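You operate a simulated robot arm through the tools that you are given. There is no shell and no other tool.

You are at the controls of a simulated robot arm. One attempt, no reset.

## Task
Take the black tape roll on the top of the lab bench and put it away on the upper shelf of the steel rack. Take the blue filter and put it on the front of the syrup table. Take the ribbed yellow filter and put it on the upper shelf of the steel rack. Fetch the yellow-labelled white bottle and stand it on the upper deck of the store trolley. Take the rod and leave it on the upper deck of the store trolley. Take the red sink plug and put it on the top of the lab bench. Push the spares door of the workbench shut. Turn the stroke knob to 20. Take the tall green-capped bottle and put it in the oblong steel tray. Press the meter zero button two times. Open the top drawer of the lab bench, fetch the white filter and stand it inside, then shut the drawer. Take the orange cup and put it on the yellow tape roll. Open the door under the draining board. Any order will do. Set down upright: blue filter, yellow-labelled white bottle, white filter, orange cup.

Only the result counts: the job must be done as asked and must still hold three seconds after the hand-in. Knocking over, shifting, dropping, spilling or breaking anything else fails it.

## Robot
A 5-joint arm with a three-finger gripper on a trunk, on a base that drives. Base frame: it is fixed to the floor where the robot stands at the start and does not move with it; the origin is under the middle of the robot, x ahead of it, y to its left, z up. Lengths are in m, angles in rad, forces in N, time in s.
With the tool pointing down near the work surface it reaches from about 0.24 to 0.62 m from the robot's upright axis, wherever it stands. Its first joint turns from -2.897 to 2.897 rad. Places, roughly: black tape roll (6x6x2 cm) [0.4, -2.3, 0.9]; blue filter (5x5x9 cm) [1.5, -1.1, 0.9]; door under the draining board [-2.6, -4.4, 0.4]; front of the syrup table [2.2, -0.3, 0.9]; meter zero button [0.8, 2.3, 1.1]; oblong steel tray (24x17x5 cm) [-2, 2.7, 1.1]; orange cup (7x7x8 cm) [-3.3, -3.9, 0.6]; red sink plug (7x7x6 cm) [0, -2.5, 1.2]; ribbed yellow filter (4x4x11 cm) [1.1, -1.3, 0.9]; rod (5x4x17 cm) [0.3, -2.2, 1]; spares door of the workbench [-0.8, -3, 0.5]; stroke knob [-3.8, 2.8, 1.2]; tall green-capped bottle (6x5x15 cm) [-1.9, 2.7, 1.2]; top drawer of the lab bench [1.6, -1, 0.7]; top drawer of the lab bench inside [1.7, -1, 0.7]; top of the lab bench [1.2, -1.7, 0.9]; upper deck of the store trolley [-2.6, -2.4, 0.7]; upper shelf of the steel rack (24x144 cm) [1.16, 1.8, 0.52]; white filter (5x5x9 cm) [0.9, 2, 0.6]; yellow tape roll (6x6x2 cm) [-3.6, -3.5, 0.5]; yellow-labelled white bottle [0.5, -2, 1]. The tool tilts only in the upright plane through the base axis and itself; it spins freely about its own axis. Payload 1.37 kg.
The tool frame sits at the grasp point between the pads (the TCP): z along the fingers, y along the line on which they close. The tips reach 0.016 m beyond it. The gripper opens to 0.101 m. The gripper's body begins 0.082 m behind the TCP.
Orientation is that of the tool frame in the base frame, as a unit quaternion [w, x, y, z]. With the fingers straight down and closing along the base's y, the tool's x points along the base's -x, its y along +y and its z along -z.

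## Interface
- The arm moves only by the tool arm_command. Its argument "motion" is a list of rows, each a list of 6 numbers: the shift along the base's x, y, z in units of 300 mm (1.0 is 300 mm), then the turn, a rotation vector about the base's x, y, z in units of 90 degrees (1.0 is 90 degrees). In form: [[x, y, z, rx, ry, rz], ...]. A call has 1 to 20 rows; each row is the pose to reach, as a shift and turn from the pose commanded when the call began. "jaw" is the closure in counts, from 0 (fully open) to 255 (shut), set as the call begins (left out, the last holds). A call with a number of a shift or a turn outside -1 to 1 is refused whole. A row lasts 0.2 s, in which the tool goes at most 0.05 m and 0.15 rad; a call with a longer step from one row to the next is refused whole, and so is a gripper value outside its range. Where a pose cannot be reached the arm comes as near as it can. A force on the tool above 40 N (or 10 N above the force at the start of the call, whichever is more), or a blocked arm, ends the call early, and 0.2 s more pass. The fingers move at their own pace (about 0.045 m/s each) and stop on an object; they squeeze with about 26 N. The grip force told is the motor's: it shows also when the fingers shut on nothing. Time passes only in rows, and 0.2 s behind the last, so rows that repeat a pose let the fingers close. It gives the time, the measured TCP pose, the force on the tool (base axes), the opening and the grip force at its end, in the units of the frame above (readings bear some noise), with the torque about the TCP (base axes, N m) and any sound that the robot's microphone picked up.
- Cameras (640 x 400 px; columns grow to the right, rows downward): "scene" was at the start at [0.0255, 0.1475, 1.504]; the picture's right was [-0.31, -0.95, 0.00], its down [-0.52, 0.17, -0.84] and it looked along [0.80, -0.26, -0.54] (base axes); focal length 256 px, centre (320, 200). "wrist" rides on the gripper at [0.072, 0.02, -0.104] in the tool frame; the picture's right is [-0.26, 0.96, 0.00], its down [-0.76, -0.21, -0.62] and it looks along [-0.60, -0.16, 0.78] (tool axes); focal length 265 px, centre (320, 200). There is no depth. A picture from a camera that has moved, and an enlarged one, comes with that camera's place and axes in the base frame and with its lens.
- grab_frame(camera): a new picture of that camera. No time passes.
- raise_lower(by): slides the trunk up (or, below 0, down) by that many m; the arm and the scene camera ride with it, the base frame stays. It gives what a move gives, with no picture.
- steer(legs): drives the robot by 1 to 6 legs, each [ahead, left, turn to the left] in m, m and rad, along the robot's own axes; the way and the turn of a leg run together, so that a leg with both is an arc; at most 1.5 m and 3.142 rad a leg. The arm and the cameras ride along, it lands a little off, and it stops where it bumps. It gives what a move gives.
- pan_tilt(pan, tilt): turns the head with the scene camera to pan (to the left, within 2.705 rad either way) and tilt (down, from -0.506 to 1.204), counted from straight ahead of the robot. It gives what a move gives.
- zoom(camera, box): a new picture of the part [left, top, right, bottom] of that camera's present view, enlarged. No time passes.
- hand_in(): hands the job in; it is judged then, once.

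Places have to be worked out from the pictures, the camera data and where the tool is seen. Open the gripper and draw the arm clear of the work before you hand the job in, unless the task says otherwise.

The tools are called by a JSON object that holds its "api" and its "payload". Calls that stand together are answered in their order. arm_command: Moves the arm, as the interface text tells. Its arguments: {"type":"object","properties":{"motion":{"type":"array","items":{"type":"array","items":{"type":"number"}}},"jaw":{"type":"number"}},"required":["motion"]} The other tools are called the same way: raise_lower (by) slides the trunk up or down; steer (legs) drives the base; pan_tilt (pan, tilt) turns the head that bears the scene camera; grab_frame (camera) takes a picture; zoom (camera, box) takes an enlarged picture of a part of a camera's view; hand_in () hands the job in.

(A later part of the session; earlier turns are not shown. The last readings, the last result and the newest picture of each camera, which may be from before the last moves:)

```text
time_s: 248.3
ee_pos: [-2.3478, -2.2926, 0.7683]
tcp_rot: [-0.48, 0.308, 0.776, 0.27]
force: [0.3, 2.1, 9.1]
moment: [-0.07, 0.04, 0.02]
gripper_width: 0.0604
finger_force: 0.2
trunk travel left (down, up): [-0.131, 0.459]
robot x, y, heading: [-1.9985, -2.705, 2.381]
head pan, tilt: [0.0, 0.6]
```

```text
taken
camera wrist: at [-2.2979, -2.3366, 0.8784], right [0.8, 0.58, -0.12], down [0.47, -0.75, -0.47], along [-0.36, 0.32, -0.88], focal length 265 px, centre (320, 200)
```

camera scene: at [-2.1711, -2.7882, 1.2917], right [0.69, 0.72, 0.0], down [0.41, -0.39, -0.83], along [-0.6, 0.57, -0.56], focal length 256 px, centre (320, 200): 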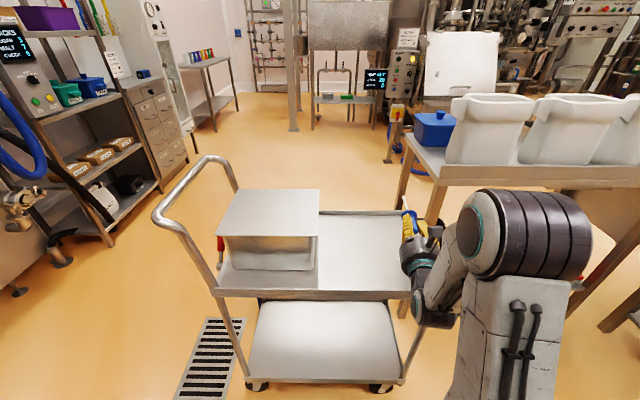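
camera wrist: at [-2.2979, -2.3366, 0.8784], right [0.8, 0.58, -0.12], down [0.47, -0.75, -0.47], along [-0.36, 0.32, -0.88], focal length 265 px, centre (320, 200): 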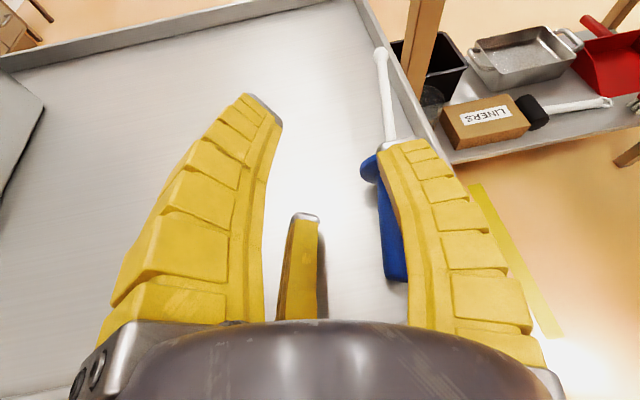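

Rod has come to lie on the deck by the right rim. I lift the tool straight up.

{"api": "arm_command", "payload": {"motion": [[0, 0, 0.05, 0, 0, 0], [0, 0, 0.15, 0, 0, 0], [0, 0, 0.3, 0, 0, 0], [0, 0, 0.45, 0, 0, 0], [0, 0, 0.45, 0, 0, 0]]}}

{"api": "grab_frame", "payload": {"camera": "wrist"}}

{"api": "grab_frame", "payload": {"camera": "scene"}}

```text
time_s: 249.5
ee_pos: [-2.3474, -2.2918, 0.9018]
tcp_rot: [-0.477, 0.308, 0.777, 0.27]
force: [-0.2, -0.1, -1.0]
moment: [0.01, -0.04, -0.02]
gripper_width: 0.0647
finger_force: 2.7
trunk travel left (down, up): [-0.131, 0.459]
robot x, y, heading: [-2.0022, -2.7062, 2.374]
head pan, tilt: [0.0, 0.6]
```

```text
taken
camera wrist: at [-2.2989, -2.3359, 1.0126], right [0.8, 0.58, -0.12], down [0.47, -0.75, -0.47], along [-0.36, 0.32, -0.88], focal length 265 px, centre (320, 200)
```

wrist: 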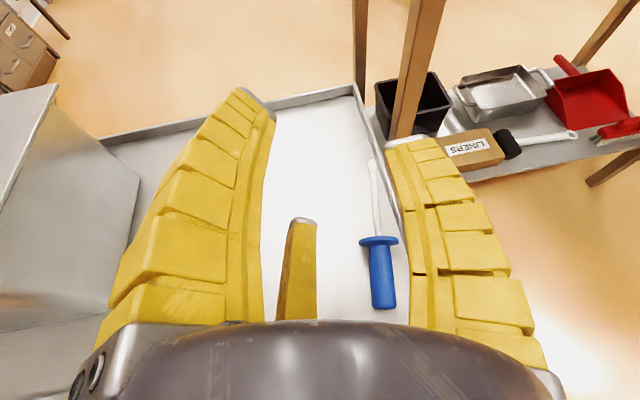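

```text
taken
camera scene: at [-2.1422, -2.816, 1.2072], right [0.69, 0.72, 0.0], down [0.41, -0.39, -0.83], along [-0.6, 0.57, -0.56], focal length 256 px, centre (320, 200)
```

scene: 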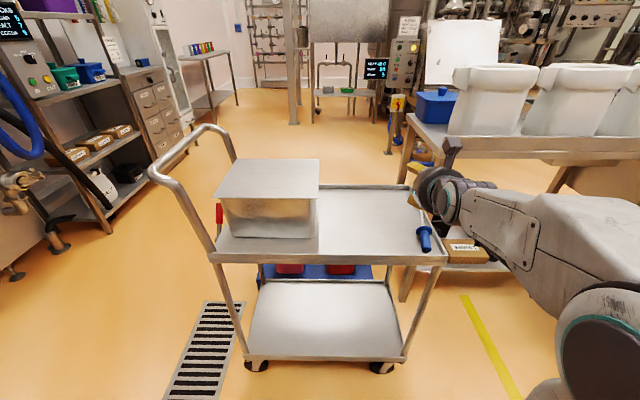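

The rod lies safely on the trolley deck. Next, nearby jobs: orange cup and draining-board door at the far wall. I back off, turn to face that wall and look.

{"api": "steer", "payload": {"legs": [[-0.35, 0.0, 0.0], [0.0, 0.0, 1.6]]}}

{"api": "raise_lower", "payload": {"by": 0.3}}

{"api": "pan_tilt", "payload": {"pan": 0.0, "tilt": 0.45}}

{"api": "grab_frame", "payload": {"camera": "scene"}}

```text
time_s: 255.7
ee_pos: [-2.1591, -3.3078, 0.9023]
tcp_rot: [-0.526, -0.342, 0.763, -0.154]
force: [0.3, 0.1, 0.3]
moment: [0.0, -0.03, 0.01]
gripper_width: 0.0647
finger_force: 2.0
trunk travel left (down, up): [-0.131, 0.459]
robot x, y, heading: [-1.7525, -2.95, -2.306]
head pan, tilt: [0.0, 0.6]
```

```text
time_s: 258.6
ee_pos: [-2.1596, -3.3082, 1.2011]
tcp_rot: [-0.526, -0.342, 0.763, -0.153]
force: [1.2, -0.7, -0.2]
moment: [-0.01, -0.01, 0.01]
gripper_width: 0.0649
finger_force: 2.6
trunk travel left (down, up): [-0.431, 0.159]
robot x, y, heading: [-1.7539, -2.948, -2.305]
head pan, tilt: [0.0, 0.6]
```

```text
time_s: 259.4
ee_pos: [-2.1595, -3.3067, 1.2028]
tcp_rot: [-0.526, -0.342, 0.763, -0.154]
force: [0.6, -0.8, -0.5]
moment: [0.0, -0.01, 0.02]
gripper_width: 0.0647
finger_force: 2.6
trunk travel left (down, up): [-0.431, 0.159]
robot x, y, heading: [-1.7518, -2.9499, -2.308]
head pan, tilt: [0.0, 0.45]
```

```text
taken
camera scene: at [-1.6422, -3.0904, 1.5207], right [-0.74, 0.67, 0.0], down [0.29, 0.32, -0.9], along [-0.6, -0.67, -0.44], focal length 256 px, centre (320, 200)
```

scene: 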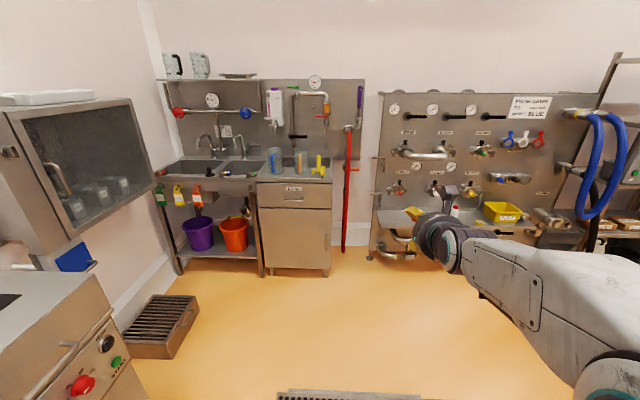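

{"api": "zoom", "payload": {"camera": "scene", "box": [230, 160, 370, 290]}}

{"api": "zoom", "payload": {"camera": "scene", "box": [360, 160, 600, 280]}}

```text
3.08 times, centred on (300, 225) of scene
camera zoom: at [-1.6422, -3.0904, 1.5207], right [-0.74, 0.67, 0.0], down [0.29, 0.32, -0.9], along [-0.6, -0.67, -0.44], focal length 789 px, centre (382, 123)
```

zoom: 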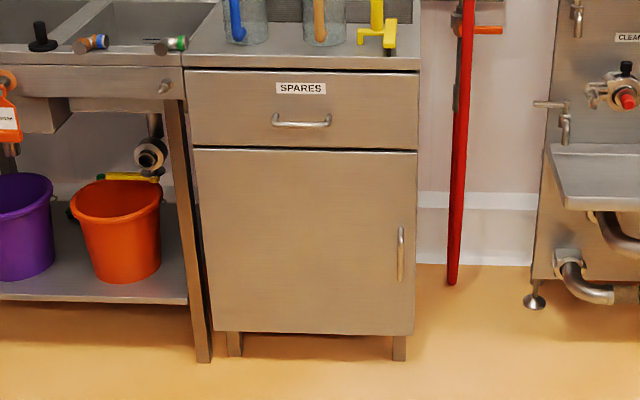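

```text
2.67 times, centred on (480, 220) of scene
camera zoom: at [-1.6422, -3.0904, 1.5207], right [-0.74, 0.67, 0.0], down [0.29, 0.32, -0.9], along [-0.6, -0.67, -0.44], focal length 684 px, centre (-107, 147)
```

zoom: 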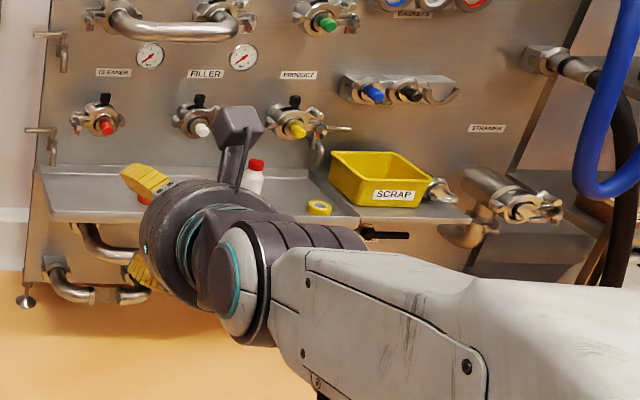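

The draining-board door has a vertical bar handle at its right edge, ≈(−2.77, −4.26, 0.37), hinged on the left. That is low, so I test how low the arm can reach here in free space: lower the trunk first.

{"api": "raise_lower", "payload": {"by": -0.4}}

{"api": "arm_command", "payload": {"motion": [[0, 0, -0.05, 0.06, -0.065, 0], [0, 0, -0.1, 0.12, -0.13, 0], [0, 0, -0.2, 0.17, -0.185, 0], [0, 0, -0.3, 0.17, -0.185, 0], [0, 0, -0.45, 0.17, -0.185, 0], [0, 0, -0.6, 0.17, -0.185, 0], [0, 0, -0.75, 0.17, -0.185, 0], [0, 0, -0.9, 0.17, -0.185, 0], [0, 0, -1.0, 0.17, -0.185, 0], [0, 0, -1.0, 0.17, -0.185, 0]]}}

```text
time_s: 263.2
ee_pos: [-2.159, -3.3073, 0.8014]
tcp_rot: [-0.526, -0.342, 0.763, -0.154]
force: [0.0, 0.7, -0.3]
moment: [0.01, -0.01, 0.03]
gripper_width: 0.0648
finger_force: 2.2
trunk travel left (down, up): [-0.031, 0.559]
robot x, y, heading: [-1.7517, -2.9482, -2.303]
head pan, tilt: [0.0, 0.45]
```

```text
time_s: 265.4
ee_pos: [-2.1577, -3.3045, 0.5007]
tcp_rot: [-0.36, -0.384, 0.844, -0.102]
force: [-0.3, 0.1, -0.2]
moment: [-0.01, 0.01, -0.01]
gripper_width: 0.0647
finger_force: 2.4
trunk travel left (down, up): [-0.031, 0.559]
robot x, y, heading: [-1.7528, -2.9492, -2.306]
head pan, tilt: [0.0, 0.45]
```

Reached z=0.50 at 46° nose-down without complaint. I try 0.12 m lower.

{"api": "arm_command", "payload": {"motion": [[0, 0, -0.15, 0, 0, 0], [0, 0, -0.3, 0, 0, 0], [0, 0, -0.4, 0, 0, 0], [0, 0, -0.4, 0, 0, 0]]}}

{"api": "grab_frame", "payload": {"camera": "scene"}}

{"api": "grab_frame", "payload": {"camera": "wrist"}}

```text
time_s: 266.4
ee_pos: [-2.161, -3.3056, 0.3809]
tcp_rot: [-0.36, -0.383, 0.844, -0.101]
force: [0.7, -0.3, 0.8]
moment: [0.02, -0.01, 0.01]
gripper_width: 0.065
finger_force: 2.1
trunk travel left (down, up): [-0.031, 0.559]
robot x, y, heading: [-1.7522, -2.9527, -2.304]
head pan, tilt: [0.0, 0.45]
```

```text
taken
camera scene: at [-1.6423, -3.0904, 1.1208], right [-0.74, 0.67, 0.0], down [0.29, 0.32, -0.9], along [-0.6, -0.67, -0.44], focal length 256 px, centre (320, 200)
```

scene: 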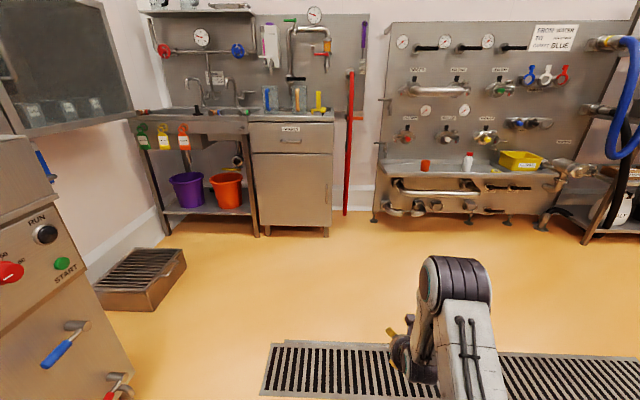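

```text
taken
camera wrist: at [-2.1524, -3.2856, 0.5099], right [-0.58, 0.81, -0.08], down [0.82, 0.57, -0.09], along [-0.03, -0.12, -0.99], focal length 265 px, centre (320, 200)
```

wrist: 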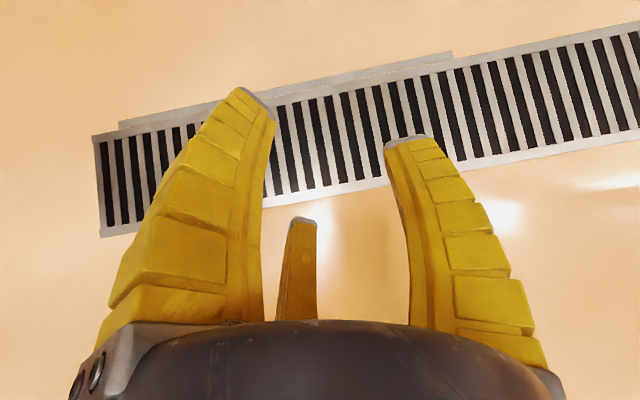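

Low reach works. The whole panel is visible now, so I zoom on the orange cup, yellow tape and the door handle.

{"api": "zoom", "payload": {"camera": "scene", "box": [370, 110, 580, 240]}}

{"api": "zoom", "payload": {"camera": "scene", "box": [230, 100, 370, 250]}}

```text
3.05 times, centred on (475, 175) of scene
camera zoom: at [-1.6423, -3.0904, 1.1208], right [-0.74, 0.67, 0.0], down [0.29, 0.32, -0.9], along [-0.6, -0.67, -0.44], focal length 782 px, centre (-152, 276)
```

zoom: 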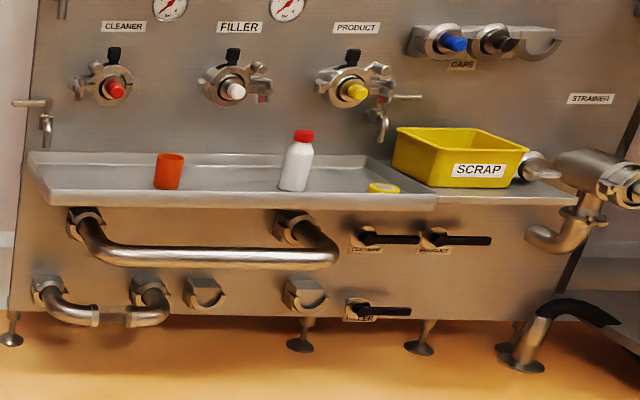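

```text
2.67 times, centred on (300, 175) of scene
camera zoom: at [-1.6423, -3.0904, 1.1208], right [-0.74, 0.67, 0.0], down [0.29, 0.32, -0.9], along [-0.6, -0.67, -0.44], focal length 684 px, centre (373, 267)
```

zoom: 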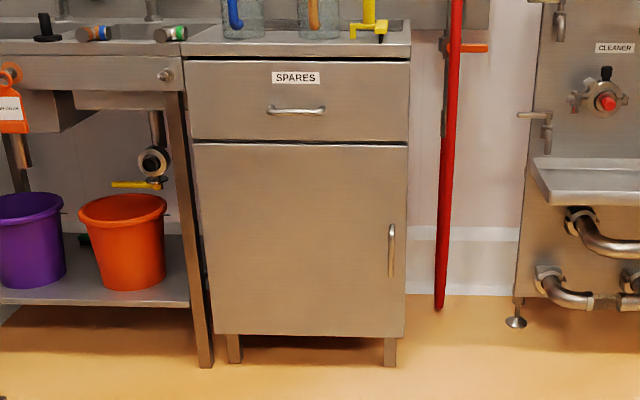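

Handle centre ≈(−2.755, −4.245, 0.39). I drive forward 0.95 m and left 0.19 m to stop about 14 cm short of it.

{"api": "steer", "payload": {"legs": [[0.93, 0.188, 0.0]]}}

{"api": "pan_tilt", "payload": {"pan": 0.0, "tilt": 0.8}}

{"api": "grab_frame", "payload": {"camera": "scene"}}

{"api": "grab_frame", "payload": {"camera": "wrist"}}

```text
time_s: 271.3
ee_pos: [-2.6404, -4.1163, 0.3823]
tcp_rot: [-0.36, -0.385, 0.843, -0.102]
force: [0.0, 0.6, -0.5]
moment: [0.02, -0.01, -0.04]
gripper_width: 0.0649
finger_force: 2.5
trunk travel left (down, up): [-0.031, 0.559]
robot x, y, heading: [-2.2321, -3.7591, -2.304]
head pan, tilt: [0.0, 0.45]
```

```text
time_s: 272.1
ee_pos: [-2.6387, -4.1166, 0.3819]
tcp_rot: [-0.36, -0.385, 0.844, -0.102]
force: [-0.4, 0.2, 0.3]
moment: [0.01, 0.01, 0.0]
gripper_width: 0.0646
finger_force: 2.2
trunk travel left (down, up): [-0.031, 0.559]
robot x, y, heading: [-2.2332, -3.7529, -2.301]
head pan, tilt: [0.0, 0.799]
```

```text
taken
camera scene: at [-2.1136, -3.8904, 1.0904], right [-0.74, 0.67, 0.0], down [0.48, 0.53, -0.7], along [-0.47, -0.52, -0.72], focal length 256 px, centre (320, 200)
```

scene: 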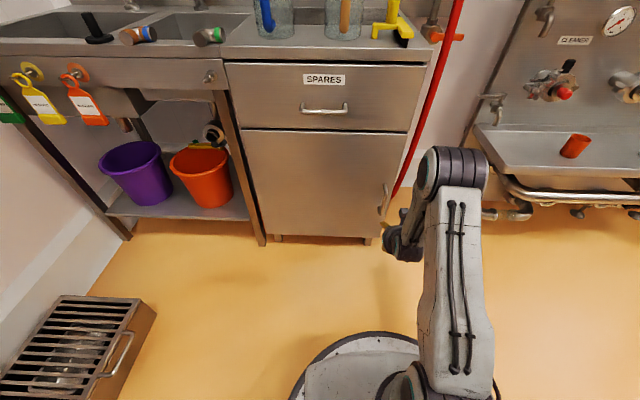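

```text
taken
camera wrist: at [-2.6304, -4.096, 0.5102], right [-0.58, 0.81, -0.08], down [0.81, 0.57, -0.09], along [-0.03, -0.12, -0.99], focal length 265 px, centre (320, 200)
```

wrist: 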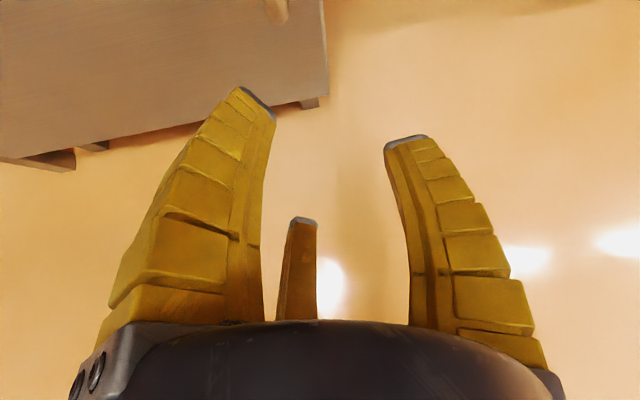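

Handle ≈(−2.745, −4.232). Straight ahead by ~0.157 m. I narrow the jaw to ~45 mm and advance 0.10 m, then re-check with the wrist camera.

{"api": "arm_command", "payload": {"motion": [[-0.056, -0.062, 0.013, 0, 0, 0], [-0.112, -0.124, 0.027, 0, 0, 0], [-0.168, -0.185, 0.027, 0, 0, 0], [-0.224, -0.247, 0.027, 0, 0, 0], [-0.224, -0.247, 0.027, 0, 0, 0]], "jaw": 140}}

{"api": "grab_frame", "payload": {"camera": "wrist"}}

{"api": "zoom", "payload": {"camera": "scene", "box": [340, 140, 460, 260]}}

```text
time_s: 273.3
ee_pos: [-2.7049, -4.1897, 0.3877]
tcp_rot: [-0.355, -0.391, 0.842, -0.106]
force: [32.6, 0.2, 0.6]
moment: [-0.18, 0.45, 0.88]
gripper_width: 0.0497
finger_force: 3.2
out of reach, approached as far as the arm can: row 4, 5
trunk travel left (down, up): [-0.031, 0.559]
robot x, y, heading: [-2.2288, -3.759, -2.299]
head pan, tilt: [0.0, 0.799]
```

```text
taken
camera wrist: at [-2.697, -4.1687, 0.5153], right [-0.59, 0.8, -0.09], down [0.81, 0.59, -0.08], along [-0.02, -0.12, -0.99], focal length 265 px, centre (320, 200)
```

wrist: 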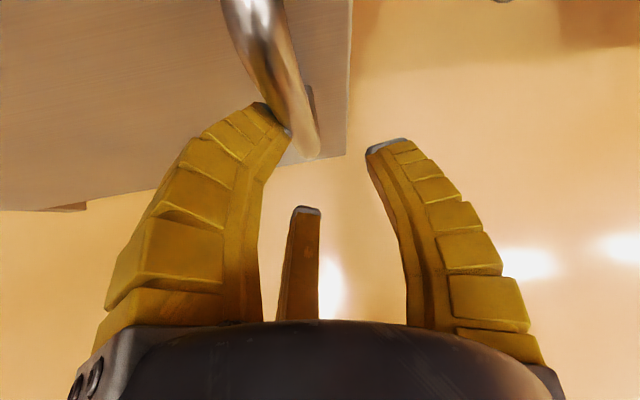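

```text
3.33 times, centred on (400, 200) of scene
camera zoom: at [-2.1116, -3.89, 1.0901], right [-0.75, 0.67, 0.0], down [0.48, 0.53, -0.7], along [-0.47, -0.52, -0.72], focal length 855 px, centre (53, 200)
```

zoom: 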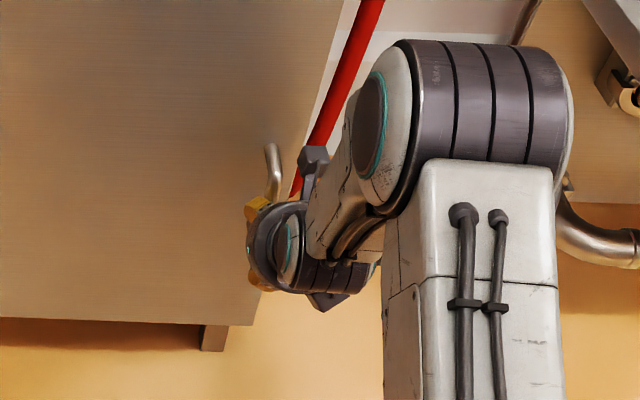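

A left-side finger touched the bar (33 N sideways), so all three fingers behave as solid. I back off 7 cm, shift 2 cm left so the bar enters between the fingers, and open a bit more.

{"api": "arm_command", "payload": {"motion": [[0.06, 0.06, 0, 0, 0, 0], [0.12, 0.11, 0, 0, 0, 0], [0.2, 0.133, 0, 0, 0, 0], [0.2, 0.133, 0, 0, 0, 0]], "jaw": 95}}

{"api": "steer", "payload": {"legs": [[0.06, 0.0, 0.0]]}}

{"api": "grab_frame", "payload": {"camera": "wrist"}}

```text
time_s: 274.3
ee_pos: [-2.6548, -4.1404, 0.3898]
tcp_rot: [-0.359, -0.387, 0.842, -0.107]
force: [0.3, 0.2, -0.6]
moment: [0.01, 0.02, -0.02]
gripper_width: 0.0666
finger_force: 2.6
out of reach, approached as far as the arm can: row 3, 4
trunk travel left (down, up): [-0.031, 0.559]
robot x, y, heading: [-2.2292, -3.7559, -2.301]
head pan, tilt: [0.0, 0.799]
```

```text
time_s: 275.3
ee_pos: [-2.696, -4.1867, 0.3893]
tcp_rot: [-0.358, -0.388, 0.843, -0.108]
force: [0.4, 0.0, 0.2]
moment: [-0.01, 0.01, -0.01]
gripper_width: 0.0668
finger_force: 2.5
trunk travel left (down, up): [-0.031, 0.559]
robot x, y, heading: [-2.2683, -3.8033, -2.3]
head pan, tilt: [0.0, 0.799]
```

```text
taken
camera wrist: at [-2.6882, -4.1657, 0.5163], right [-0.59, 0.81, -0.09], down [0.81, 0.58, -0.09], along [-0.02, -0.13, -0.99], focal length 265 px, centre (320, 200)
```

wrist: 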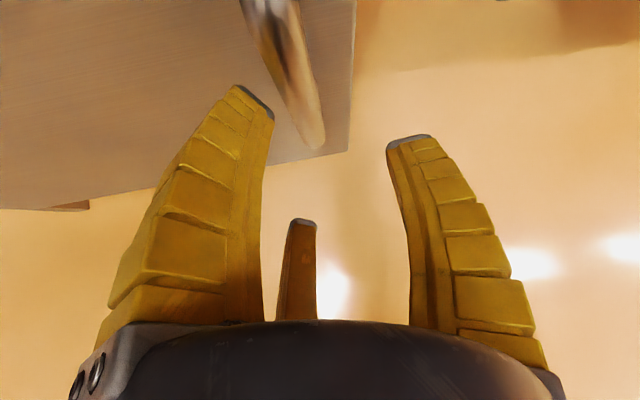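

Bar is now between the fingers, slightly left. I advance with the base 3 cm and 8 mm left.

{"api": "steer", "payload": {"legs": [[0.03, 0.01, 0.0]]}}

{"api": "grab_frame", "payload": {"camera": "wrist"}}

```text
time_s: 276.1
ee_pos: [-2.7074, -4.2138, 0.3911]
tcp_rot: [-0.359, -0.387, 0.843, -0.107]
force: [0.1, 0.6, -0.5]
moment: [-0.01, 0.0, -0.02]
gripper_width: 0.0668
finger_force: 2.4
trunk travel left (down, up): [-0.031, 0.559]
robot x, y, heading: [-2.2832, -3.8318, -2.306]
head pan, tilt: [0.0, 0.799]
```

```text
taken
camera wrist: at [-2.7003, -4.1935, 0.5172], right [-0.59, 0.81, -0.09], down [0.81, 0.58, -0.09], along [-0.02, -0.13, -0.99], focal length 265 px, centre (320, 200)
```

wrist: 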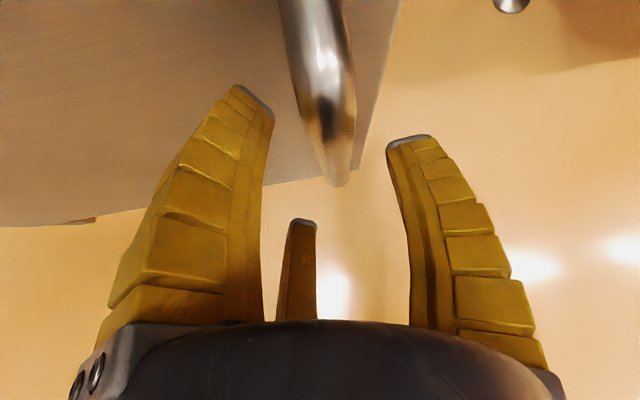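

Bar centred between the fingers. I advance 1.5 cm more and close.

{"api": "steer", "payload": {"legs": [[0.015, 0.0, 0.0]]}}

{"api": "arm_command", "payload": {"motion": [[0, 0, 0, 0, 0, 0], [0, 0, 0, 0, 0, 0], [0, 0, 0, 0, 0, 0], [0, 0, 0, 0, 0, 0], [0, 0, 0, 0, 0, 0], [0, 0, 0, 0, 0, 0]], "jaw": 255}}

{"api": "grab_frame", "payload": {"camera": "wrist"}}

```text
time_s: 276.9
ee_pos: [-2.7173, -4.2266, 0.3892]
tcp_rot: [-0.358, -0.388, 0.842, -0.108]
force: [3.6, 2.7, -0.2]
moment: [-0.08, 0.09, 0.12]
gripper_width: 0.0654
finger_force: 1.7
trunk travel left (down, up): [-0.031, 0.559]
robot x, y, heading: [-2.2912, -3.8432, -2.303]
head pan, tilt: [0.0, 0.799]
```

```text
time_s: 278.3
ee_pos: [-2.7179, -4.2238, 0.3895]
tcp_rot: [-0.358, -0.386, 0.844, -0.107]
force: [-17.0, 18.6, -2.6]
moment: [0.05, -0.45, 0.07]
gripper_width: 0.0228
finger_force: 28.1
trunk travel left (down, up): [-0.031, 0.559]
robot x, y, heading: [-2.2964, -3.8425, -2.303]
head pan, tilt: [0.0, 0.799]
```

```text
taken
camera wrist: at [-2.7118, -4.2033, 0.5165], right [-0.58, 0.81, -0.09], down [0.81, 0.58, -0.09], along [-0.02, -0.13, -0.99], focal length 265 px, centre (320, 200)
```

wrist: 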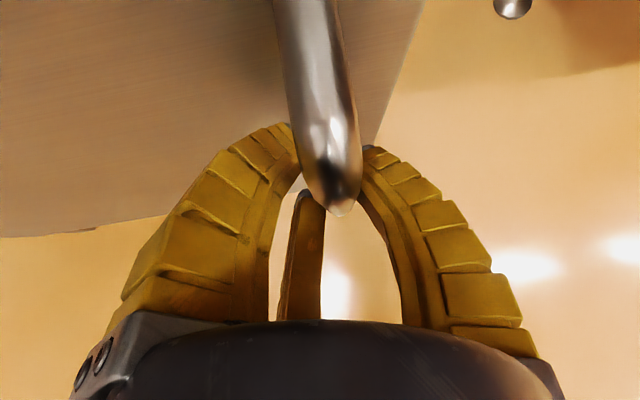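

The bar is gripped (23 mm across the fingers). I pull: first a short 8 cm back to see it swing.

{"api": "steer", "payload": {"legs": [[-0.08, 0.012, 0.0]]}}

{"api": "grab_frame", "payload": {"camera": "scene"}}

```text
time_s: 279.5
ee_pos: [-2.6496, -4.1817, 0.3911]
tcp_rot: [-0.359, -0.394, 0.839, -0.112]
force: [0.7, 0.0, -0.4]
moment: [0.02, 0.02, 0.01]
gripper_width: 0.0
finger_force: 27.9
trunk travel left (down, up): [-0.031, 0.559]
robot x, y, heading: [-2.2333, -3.7938, -2.302]
head pan, tilt: [0.0, 0.799]
stopped in leg 1: the force on the tool passed its limit at 46 N (the readings are from after the stop); the commanded pose is now the measured one
```

```text
taken
camera scene: at [-2.1125, -3.924, 1.0903], right [-0.75, 0.67, 0.0], down [0.48, 0.54, -0.7], along [-0.46, -0.52, -0.72], focal length 256 px, centre (320, 200)
```

scene: 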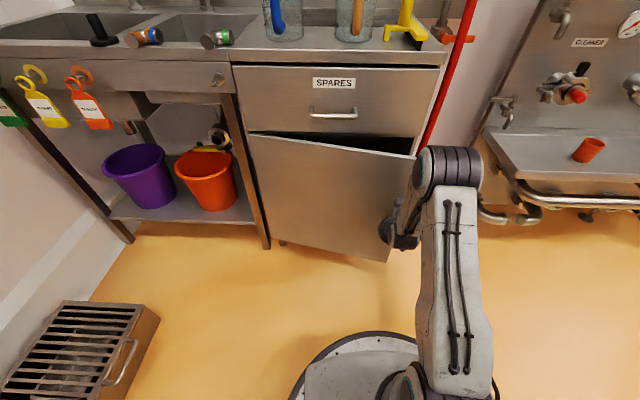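

The grip slipped off but the door is ajar about 18° (edge ≈(−2.711, −4.184)). I'll hook the closed fingers behind its free edge and sweep it open: first move right to clear the edge.

{"api": "steer", "payload": {"legs": [[-0.03, -0.12, 0.0]]}}

{"api": "grab_frame", "payload": {"camera": "scene"}}

{"api": "grab_frame", "payload": {"camera": "wrist"}}

```text
time_s: 280.3
ee_pos: [-2.6498, -4.1824, 0.3922]
tcp_rot: [-0.361, -0.399, 0.835, -0.115]
force: [0.8, -1.0, -0.1]
moment: [0.0, 0.0, -0.01]
gripper_width: 0.0
finger_force: 28.0
trunk travel left (down, up): [-0.031, 0.559]
robot x, y, heading: [-2.2345, -3.7836, -2.298]
head pan, tilt: [0.0, 0.799]
stopped in leg 1: the force on the tool passed its limit at 66 N (the readings are from after the stop); the commanded pose is now the measured one
```

```text
taken
camera scene: at [-2.1173, -3.9161, 1.0904], right [-0.75, 0.66, 0.0], down [0.48, 0.54, -0.7], along [-0.46, -0.52, -0.72], focal length 256 px, centre (320, 200)
```

scene: 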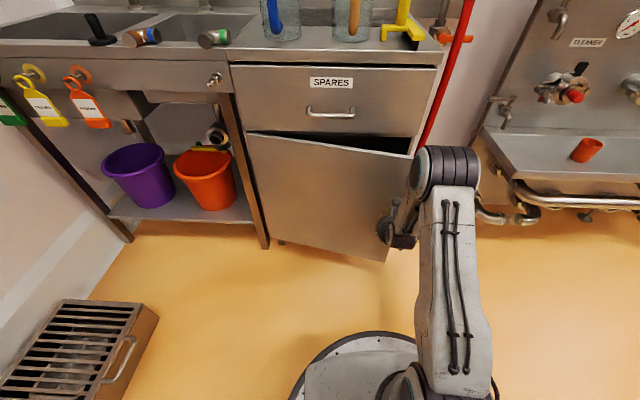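

```text
taken
camera wrist: at [-2.6416, -4.1603, 0.5188], right [-0.61, 0.78, -0.09], down [0.79, 0.6, -0.1], along [-0.02, -0.14, -0.99], focal length 265 px, centre (320, 200)
```

wrist: 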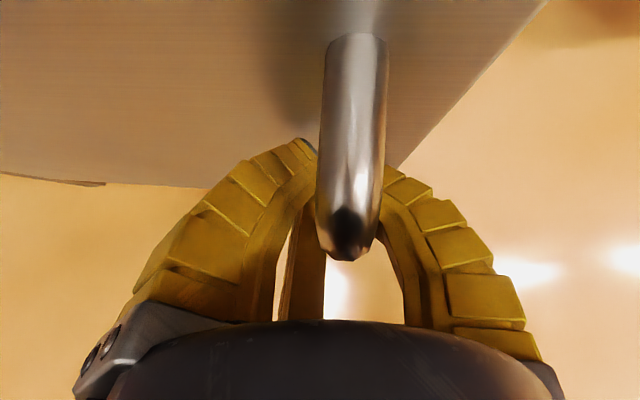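

The bar is actually still caged inside the closed fingers, so I can keep pulling, now along the arc (back and left).

{"api": "steer", "payload": {"legs": [[-0.06, 0.03, 0.0]]}}

{"api": "grab_frame", "payload": {"camera": "scene"}}

```text
time_s: 281.3
ee_pos: [-2.5875, -4.1589, 0.3913]
tcp_rot: [-0.361, -0.4, 0.835, -0.116]
force: [0.0, 0.4, 0.3]
moment: [0.0, 0.0, -0.01]
gripper_width: 0.0
finger_force: 27.8
trunk travel left (down, up): [-0.031, 0.559]
robot x, y, heading: [-2.1766, -3.7587, -2.3]
head pan, tilt: [0.0, 0.799]
```

```text
taken
camera scene: at [-2.0555, -3.8918, 1.0903], right [-0.75, 0.66, 0.0], down [0.48, 0.54, -0.7], along [-0.46, -0.52, -0.72], focal length 256 px, centre (320, 200)
```

scene: 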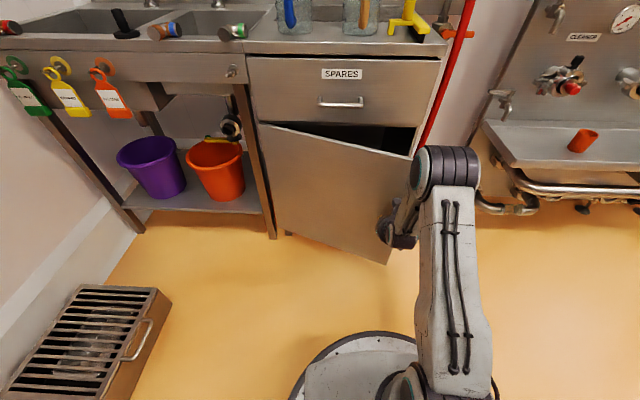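

Working. I continue along the arc in small legs.

{"api": "steer", "payload": {"legs": [[-0.06, 0.045, 0.0], [-0.05, 0.055, 0.0]]}}

{"api": "grab_frame", "payload": {"camera": "scene"}}

{"api": "grab_frame", "payload": {"camera": "wrist"}}

```text
time_s: 283.0
ee_pos: [-2.4392, -4.1411, 0.3926]
tcp_rot: [-0.361, -0.399, 0.835, -0.115]
force: [-0.2, -1.4, 0.7]
moment: [-0.03, -0.02, -0.01]
gripper_width: 0.0
finger_force: 27.6
trunk travel left (down, up): [-0.031, 0.559]
robot x, y, heading: [-2.0246, -3.7449, -2.298]
head pan, tilt: [0.0, 0.799]
```

```text
taken
camera scene: at [-1.9063, -3.875, 1.0903], right [-0.75, 0.66, 0.0], down [0.48, 0.54, -0.7], along [-0.46, -0.52, -0.72], focal length 256 px, centre (320, 200)
```

scene: 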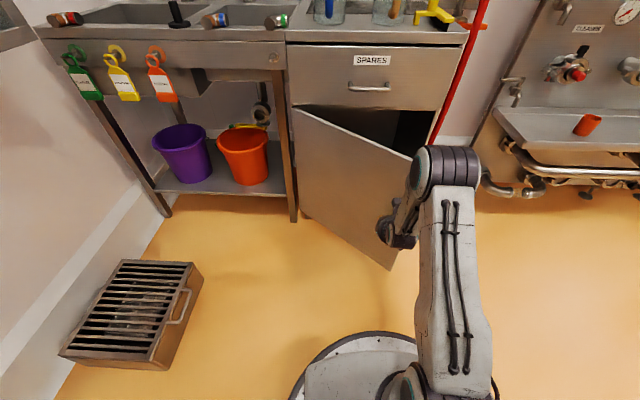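

```text
taken
camera wrist: at [-2.4313, -4.1182, 0.519], right [-0.61, 0.79, -0.09], down [0.79, 0.6, -0.1], along [-0.03, -0.14, -0.99], focal length 265 px, centre (320, 200)
```

wrist: 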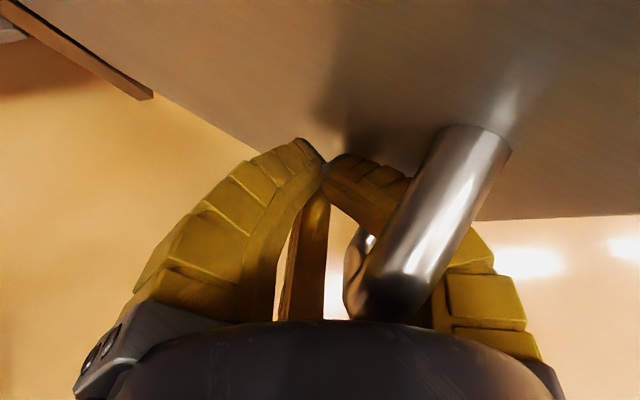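

Door about 45° open. I continue sweeping mostly left.

{"api": "steer", "payload": {"legs": [[-0.045, 0.07, 0.0], [-0.03, 0.08, 0.0]]}}

{"api": "grab_frame", "payload": {"camera": "scene"}}

{"api": "grab_frame", "payload": {"camera": "wrist"}}

```text
time_s: 284.3
ee_pos: [-2.3552, -4.1475, 0.3911]
tcp_rot: [-0.359, -0.396, 0.838, -0.113]
force: [1.2, 4.6, 4.4]
moment: [-0.03, 0.08, 0.05]
gripper_width: 0.0
finger_force: 28.4
trunk travel left (down, up): [-0.031, 0.559]
robot x, y, heading: [-1.9395, -3.7564, -2.298]
head pan, tilt: [0.0, 0.799]
stopped in leg 2: the force on the tool passed its limit at 44 N (the readings are from after the stop); the commanded pose is now the measured one
```

```text
taken
camera scene: at [-1.8218, -3.8873, 1.0903], right [-0.75, 0.67, 0.0], down [0.48, 0.53, -0.7], along [-0.47, -0.52, -0.72], focal length 256 px, centre (320, 200)
```

scene: 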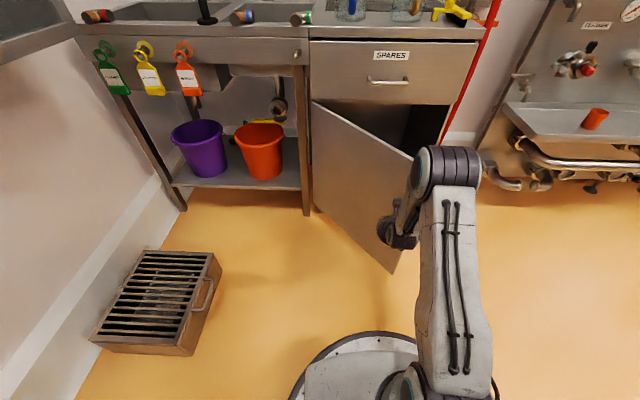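

```text
taken
camera wrist: at [-2.3481, -4.1266, 0.5184], right [-0.61, 0.79, -0.09], down [0.8, 0.6, -0.1], along [-0.02, -0.13, -0.99], focal length 265 px, centre (320, 200)
```

wrist: 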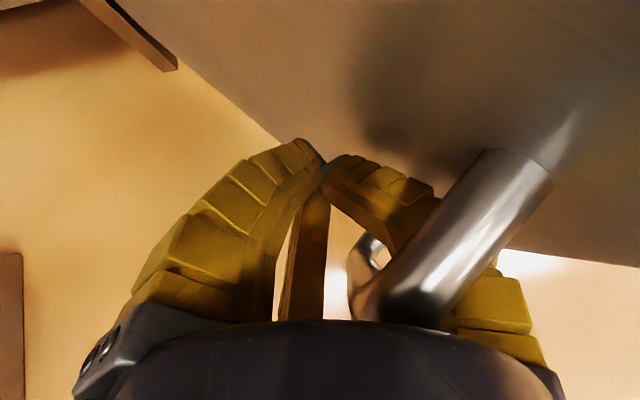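

Door roughly 55–60° open. I release the jaw and back out along the tool axis, then I'll push it further from inside.

{"api": "arm_command", "payload": {"motion": [[0, 0, 0, 0, 0, 0], [0, 0, 0, 0, 0, 0], [0, 0, 0, 0, 0, 0], [0, 0, 0, 0, 0, 0], [0, 0, 0, 0, 0, 0]], "jaw": 40}}

{"api": "grab_frame", "payload": {"camera": "wrist"}}

```text
time_s: 285.5
ee_pos: [-2.3552, -4.1486, 0.3892]
tcp_rot: [-0.356, -0.396, 0.839, -0.113]
force: [2.7, 7.8, -7.0]
moment: [-1.01, -0.79, 0.54]
gripper_width: 0.0828
finger_force: 0.1
trunk travel left (down, up): [-0.031, 0.559]
robot x, y, heading: [-1.9377, -3.7563, -2.302]
head pan, tilt: [0.0, 0.799]
```

```text
taken
camera wrist: at [-2.348, -4.1263, 0.5165], right [-0.6, 0.79, -0.09], down [0.8, 0.6, -0.09], along [-0.02, -0.13, -0.99], focal length 265 px, centre (320, 200)
```

wrist: 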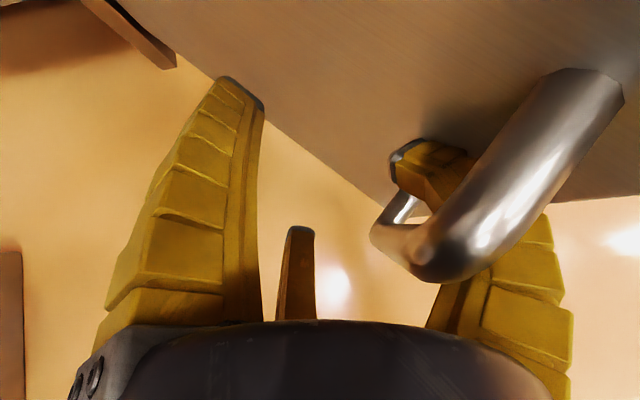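

The right finger sits between bar and door; I slide it out along the tool axis (back and up).

{"api": "arm_command", "payload": {"motion": [[0.035, 0.03, 0.048, 0, 0, 0], [0.07, 0.06, 0.096, 0, 0, 0], [0.105, 0.09, 0.144, 0, 0, 0], [0.14, 0.12, 0.19, 0, 0, 0], [0.18, 0.15, 0.24, 0, 0, 0], [0.22, 0.185, 0.295, 0, 0, 0], [0.22, 0.185, 0.295, 0, 0, 0]]}}

{"api": "grab_frame", "payload": {"camera": "wrist"}}

{"api": "grab_frame", "payload": {"camera": "scene"}}

```text
time_s: 287.1
ee_pos: [-2.2924, -4.0933, 0.4798]
tcp_rot: [-0.357, -0.398, 0.837, -0.115]
force: [-0.8, 0.5, -0.3]
moment: [-0.01, 0.0, 0.03]
gripper_width: 0.0866
finger_force: 1.2
trunk travel left (down, up): [-0.031, 0.559]
robot x, y, heading: [-1.939, -3.7547, -2.301]
head pan, tilt: [0.0, 0.799]
```

```text
taken
camera wrist: at [-2.2841, -4.0702, 0.6065], right [-0.61, 0.79, -0.09], down [0.79, 0.6, -0.1], along [-0.02, -0.13, -0.99], focal length 265 px, centre (320, 200)
```

wrist: 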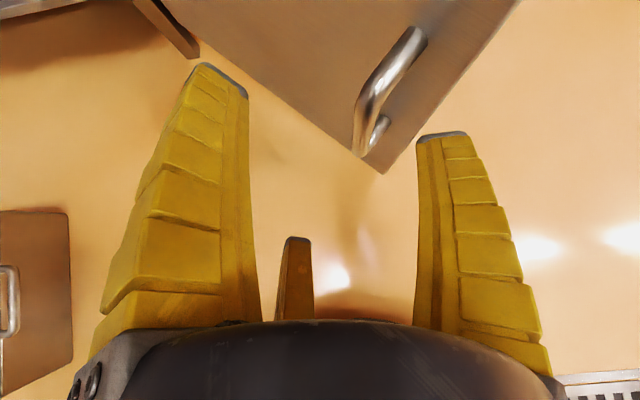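

```text
taken
camera scene: at [-1.8221, -3.8877, 1.0903], right [-0.75, 0.67, 0.0], down [0.48, 0.53, -0.7], along [-0.46, -0.52, -0.72], focal length 256 px, centre (320, 200)
```

scene: 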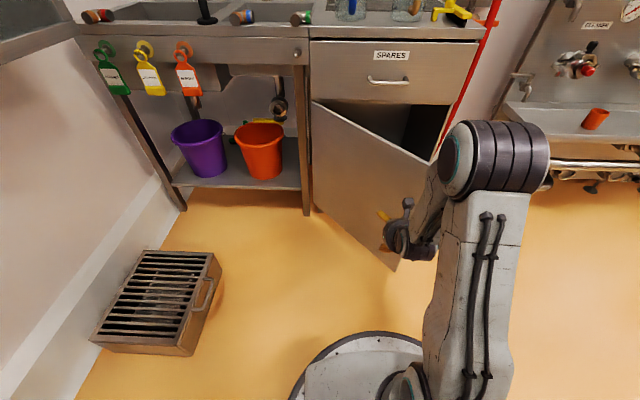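

Free. Door is at ~50°. I close the fingers, go round its free edge to the inner side, and push it on to about 90°.

{"api": "arm_command", "payload": {"motion": [[0.05, 0.055, 0, 0, 0, 0], [0.1, 0.11, 0, 0, 0, 0], [0.1, 0.11, 0, 0, 0, 0], [0.1, 0.11, 0, 0, 0, 0], [0.1, 0.11, 0, 0, 0, 0]], "jaw": 255}}

{"api": "steer", "payload": {"legs": [[-0.03, -0.26, 0.0], [0.22, 0.0, 0.0]]}}

{"api": "grab_frame", "payload": {"camera": "scene"}}

{"api": "grab_frame", "payload": {"camera": "wrist"}}

```text
time_s: 288.3
ee_pos: [-2.2826, -4.0819, 0.4809]
tcp_rot: [-0.357, -0.397, 0.838, -0.113]
force: [0.7, -1.5, 0.4]
moment: [0.01, -0.02, -0.01]
gripper_width: 0.0006
finger_force: 16.8
out of reach, approached as far as the arm can: row 1, 2, 3, 4, 5
trunk travel left (down, up): [-0.031, 0.559]
robot x, y, heading: [-1.9372, -3.7546, -2.305]
head pan, tilt: [0.0, 0.799]
```

```text
time_s: 291.4
ee_pos: [-2.606, -4.0447, 0.48]
tcp_rot: [-0.359, -0.394, 0.839, -0.113]
force: [0.0, 0.2, 0.3]
moment: [0.0, 0.02, 0.02]
gripper_width: 0.0
finger_force: 26.3
trunk travel left (down, up): [-0.031, 0.559]
robot x, y, heading: [-2.262, -3.7242, -2.309]
head pan, tilt: [0.0, 0.799]
```

```text
taken
camera scene: at [-2.1445, -3.8549, 1.0903], right [-0.74, 0.67, 0.0], down [0.48, 0.53, -0.7], along [-0.47, -0.52, -0.72], focal length 256 px, centre (320, 200)
```

scene: 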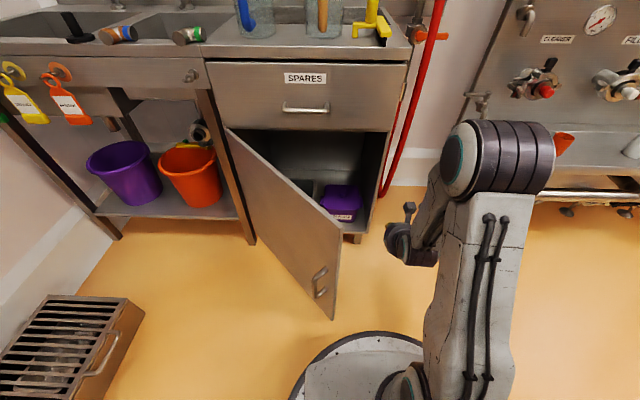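

```text
taken
camera wrist: at [-2.5981, -4.0234, 0.6075], right [-0.6, 0.79, -0.09], down [0.8, 0.59, -0.09], along [-0.02, -0.13, -0.99], focal length 265 px, centre (320, 200)
```

wrist: 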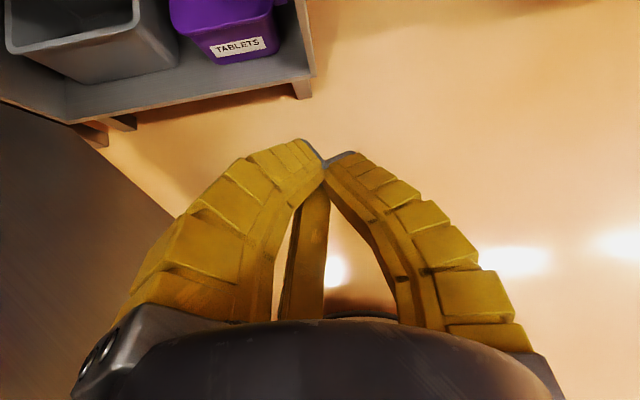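

Tool is now inside, ~10 cm deeper than the door's edge. I move the base 0.12 m left, then push leftwards with the arm.

{"api": "steer", "payload": {"legs": [[0.0, 0.12, 0.0]]}}

{"api": "arm_command", "payload": {"motion": [[0.09, -0.085, 0, 0, 0, 0.045], [0.18, -0.17, 0, 0, 0, 0.09], [0.27, -0.25, 0, 0, 0, 0.14], [0.36, -0.33, 0, 0, 0, 0.19], [0.45, -0.41, 0, 0, 0, 0.24], [0.54, -0.49, 0, 0, 0, 0.29], [0.63, -0.57, 0, 0, 0, 0.34], [0.72, -0.65, 0, 0, 0, 0.39], [0.8, -0.72, 0, 0, 0, 0.42]]}}

{"api": "grab_frame", "payload": {"camera": "scene"}}

```text
time_s: 292.9
ee_pos: [-2.5145, -4.1234, 0.4786]
tcp_rot: [-0.355, -0.391, 0.842, -0.109]
force: [-0.2, -0.2, -0.6]
moment: [-0.05, 0.02, -0.01]
gripper_width: 0.0
finger_force: 26.1
trunk travel left (down, up): [-0.031, 0.559]
robot x, y, heading: [-2.1729, -3.802, -2.309]
head pan, tilt: [0.0, 0.799]
stopped in leg 1: the robot was blocked; the commanded pose is now the measured one
```

```text
time_s: 294.9
ee_pos: [-2.2908, -4.3384, 0.4771]
tcp_rot: [-0.297, -0.647, 0.666, -0.222]
force: [-0.3, -0.5, 0.3]
moment: [0.0, -0.02, 0.0]
gripper_width: 0.0
finger_force: 25.6
out of reach, approached as far as the arm can: row 1, 2, 3, 4, 5, 6, 7, 8, 9
trunk travel left (down, up): [-0.031, 0.559]
robot x, y, heading: [-2.1693, -3.802, -2.308]
head pan, tilt: [0.0, 0.799]
```

```text
taken
camera scene: at [-2.0534, -3.9376, 1.0904], right [-0.74, 0.67, 0.0], down [0.48, 0.53, -0.7], along [-0.47, -0.52, -0.72], focal length 256 px, centre (320, 200)
```

scene: 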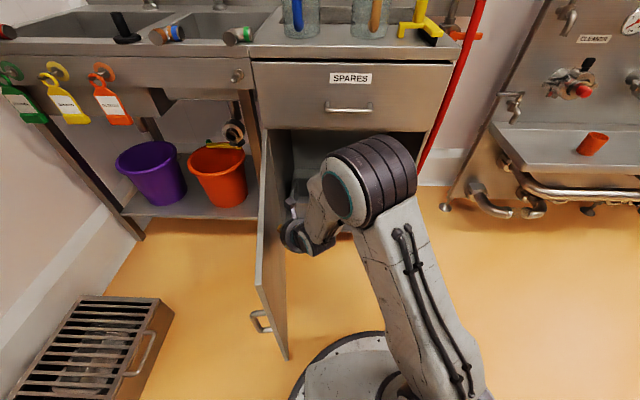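

The door is now wide open (~90°). I bring the arm back right, clear of the cabinet, and then back the base away.

{"api": "arm_command", "payload": {"motion": [[-0.09, 0.085, 0.02, 0, 0, -0.045], [-0.18, 0.17, 0.05, 0, 0, -0.09], [-0.27, 0.25, 0.08, 0, 0, -0.14], [-0.36, 0.33, 0.1, 0, 0, -0.19], [-0.45, 0.41, 0.12, 0, 0, -0.24], [-0.54, 0.49, 0.14, 0, 0, -0.29], [-0.6, 0.56, 0.15, 0, 0, -0.32], [-0.6, 0.56, 0.15, 0, 0, -0.32]]}}

{"api": "steer", "payload": {"legs": [[0.0, -0.3, 0.0], [-0.4, -0.2, 0.0]]}}

{"api": "raise_lower", "payload": {"by": 0.35}}

{"api": "pan_tilt", "payload": {"pan": 0.0, "tilt": 0.55}}

{"api": "grab_frame", "payload": {"camera": "scene"}}

```text
time_s: 296.7
ee_pos: [-2.4698, -4.1677, 0.5238]
tcp_rot: [-0.346, -0.456, 0.809, -0.136]
force: [-0.5, 0.1, 0.0]
moment: [0.0, 0.05, -0.02]
gripper_width: 0.0
finger_force: 25.7
out of reach, approached as far as the arm can: row 2, 3, 4, 5
trunk travel left (down, up): [-0.031, 0.559]
robot x, y, heading: [-2.1663, -3.8048, -2.308]
head pan, tilt: [0.0, 0.799]
```

```text
time_s: 301.0
ee_pos: [-2.5667, -3.5388, 0.5249]
tcp_rot: [-0.345, -0.459, 0.807, -0.137]
force: [-0.2, -0.7, -0.7]
moment: [0.02, 0.02, 0.02]
gripper_width: 0.0
finger_force: 25.6
trunk travel left (down, up): [-0.031, 0.559]
robot x, y, heading: [-2.2683, -3.1752, -2.3]
head pan, tilt: [0.0, 0.799]
```

```text
time_s: 304.4
ee_pos: [-2.5665, -3.5397, 0.8735]
tcp_rot: [-0.345, -0.459, 0.807, -0.137]
force: [0.0, 0.0, -0.7]
moment: [-0.02, -0.02, -0.05]
gripper_width: 0.0
finger_force: 25.9
trunk travel left (down, up): [-0.381, 0.209]
robot x, y, heading: [-2.27, -3.1734, -2.305]
head pan, tilt: [0.0, 0.799]
```

```text
time_s: 305.2
ee_pos: [-2.5669, -3.5388, 0.8744]
tcp_rot: [-0.345, -0.46, 0.807, -0.138]
force: [0.1, -0.8, 0.1]
moment: [0.01, -0.01, 0.01]
gripper_width: 0.0
finger_force: 25.8
trunk travel left (down, up): [-0.381, 0.209]
robot x, y, heading: [-2.2694, -3.1723, -2.298]
head pan, tilt: [0.0, 0.55]
```

```text
taken
camera scene: at [-2.1575, -3.3112, 1.4617], right [-0.74, 0.67, 0.0], down [0.35, 0.39, -0.85], along [-0.57, -0.63, -0.52], focal length 256 px, centre (320, 200)
```

scene: 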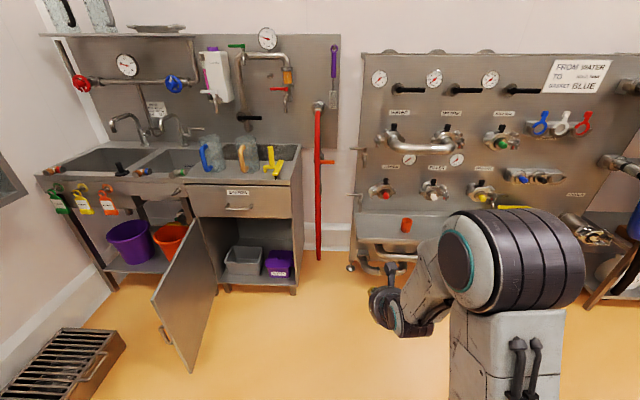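

Door is open. Next the orange cup (≈(−3.32, −3.87, 0.56)) and yellow tape (≈(−3.67, −3.53)). I turn the tool to vertical, open it, and drive in front of the cup.

{"api": "arm_command", "payload": {"motion": [[0, 0, 0.02, 0.063, -0.051, 0], [0, 0, 0.05, 0.127, -0.103, 0], [0, 0, 0.1, 0.19, -0.154, 0], [0, 0, 0.15, 0.253, -0.205, 0], [0, 0, 0.2, 0.317, -0.256, 0], [0, 0, 0.25, 0.376, -0.304, 0], [0, 0, 0.25, 0.376, -0.304, 0]], "jaw": 0}}

{"api": "steer", "payload": {"legs": [[0.45, -0.3, 0.0]]}}

{"api": "grab_frame", "payload": {"camera": "scene"}}

{"api": "grab_frame", "payload": {"camera": "wrist"}}

```text
time_s: 306.8
ee_pos: [-2.5676, -3.538, 0.9474]
tcp_rot: [0.0, -0.493, 0.87, -0.001]
force: [0.1, 0.0, -0.5]
moment: [0.03, -0.04, -0.02]
gripper_width: 0.1004
finger_force: 0.1
trunk travel left (down, up): [-0.381, 0.209]
robot x, y, heading: [-2.2713, -3.1728, -2.302]
head pan, tilt: [0.0, 0.55]
```

```text
time_s: 309.9
ee_pos: [-3.0937, -3.6659, 0.9465]
tcp_rot: [0.0, -0.492, 0.87, 0.0]
force: [-0.1, 0.1, 0.0]
moment: [0.01, 0.0, -0.02]
gripper_width: 0.1003
finger_force: 0.1
trunk travel left (down, up): [-0.381, 0.209]
robot x, y, heading: [-2.7907, -3.3017, -2.309]
head pan, tilt: [0.0, 0.55]
```

```text
taken
camera scene: at [-2.6833, -3.4409, 1.4617], right [-0.74, 0.67, 0.0], down [0.35, 0.39, -0.85], along [-0.57, -0.63, -0.52], focal length 256 px, centre (320, 200)
```

scene: 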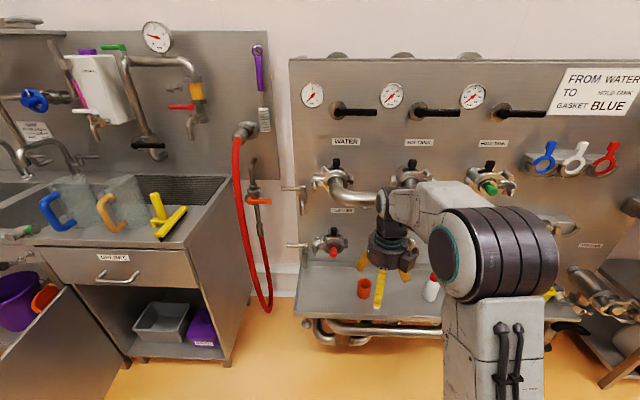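

```text
taken
camera wrist: at [-3.1477, -3.7153, 1.0523], right [-0.69, 0.72, 0.0], down [0.57, 0.54, 0.62], along [0.45, 0.43, -0.78], focal length 265 px, centre (320, 200)
```

wrist: 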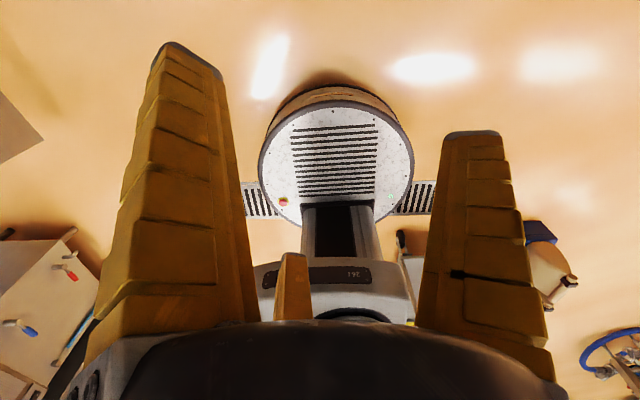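

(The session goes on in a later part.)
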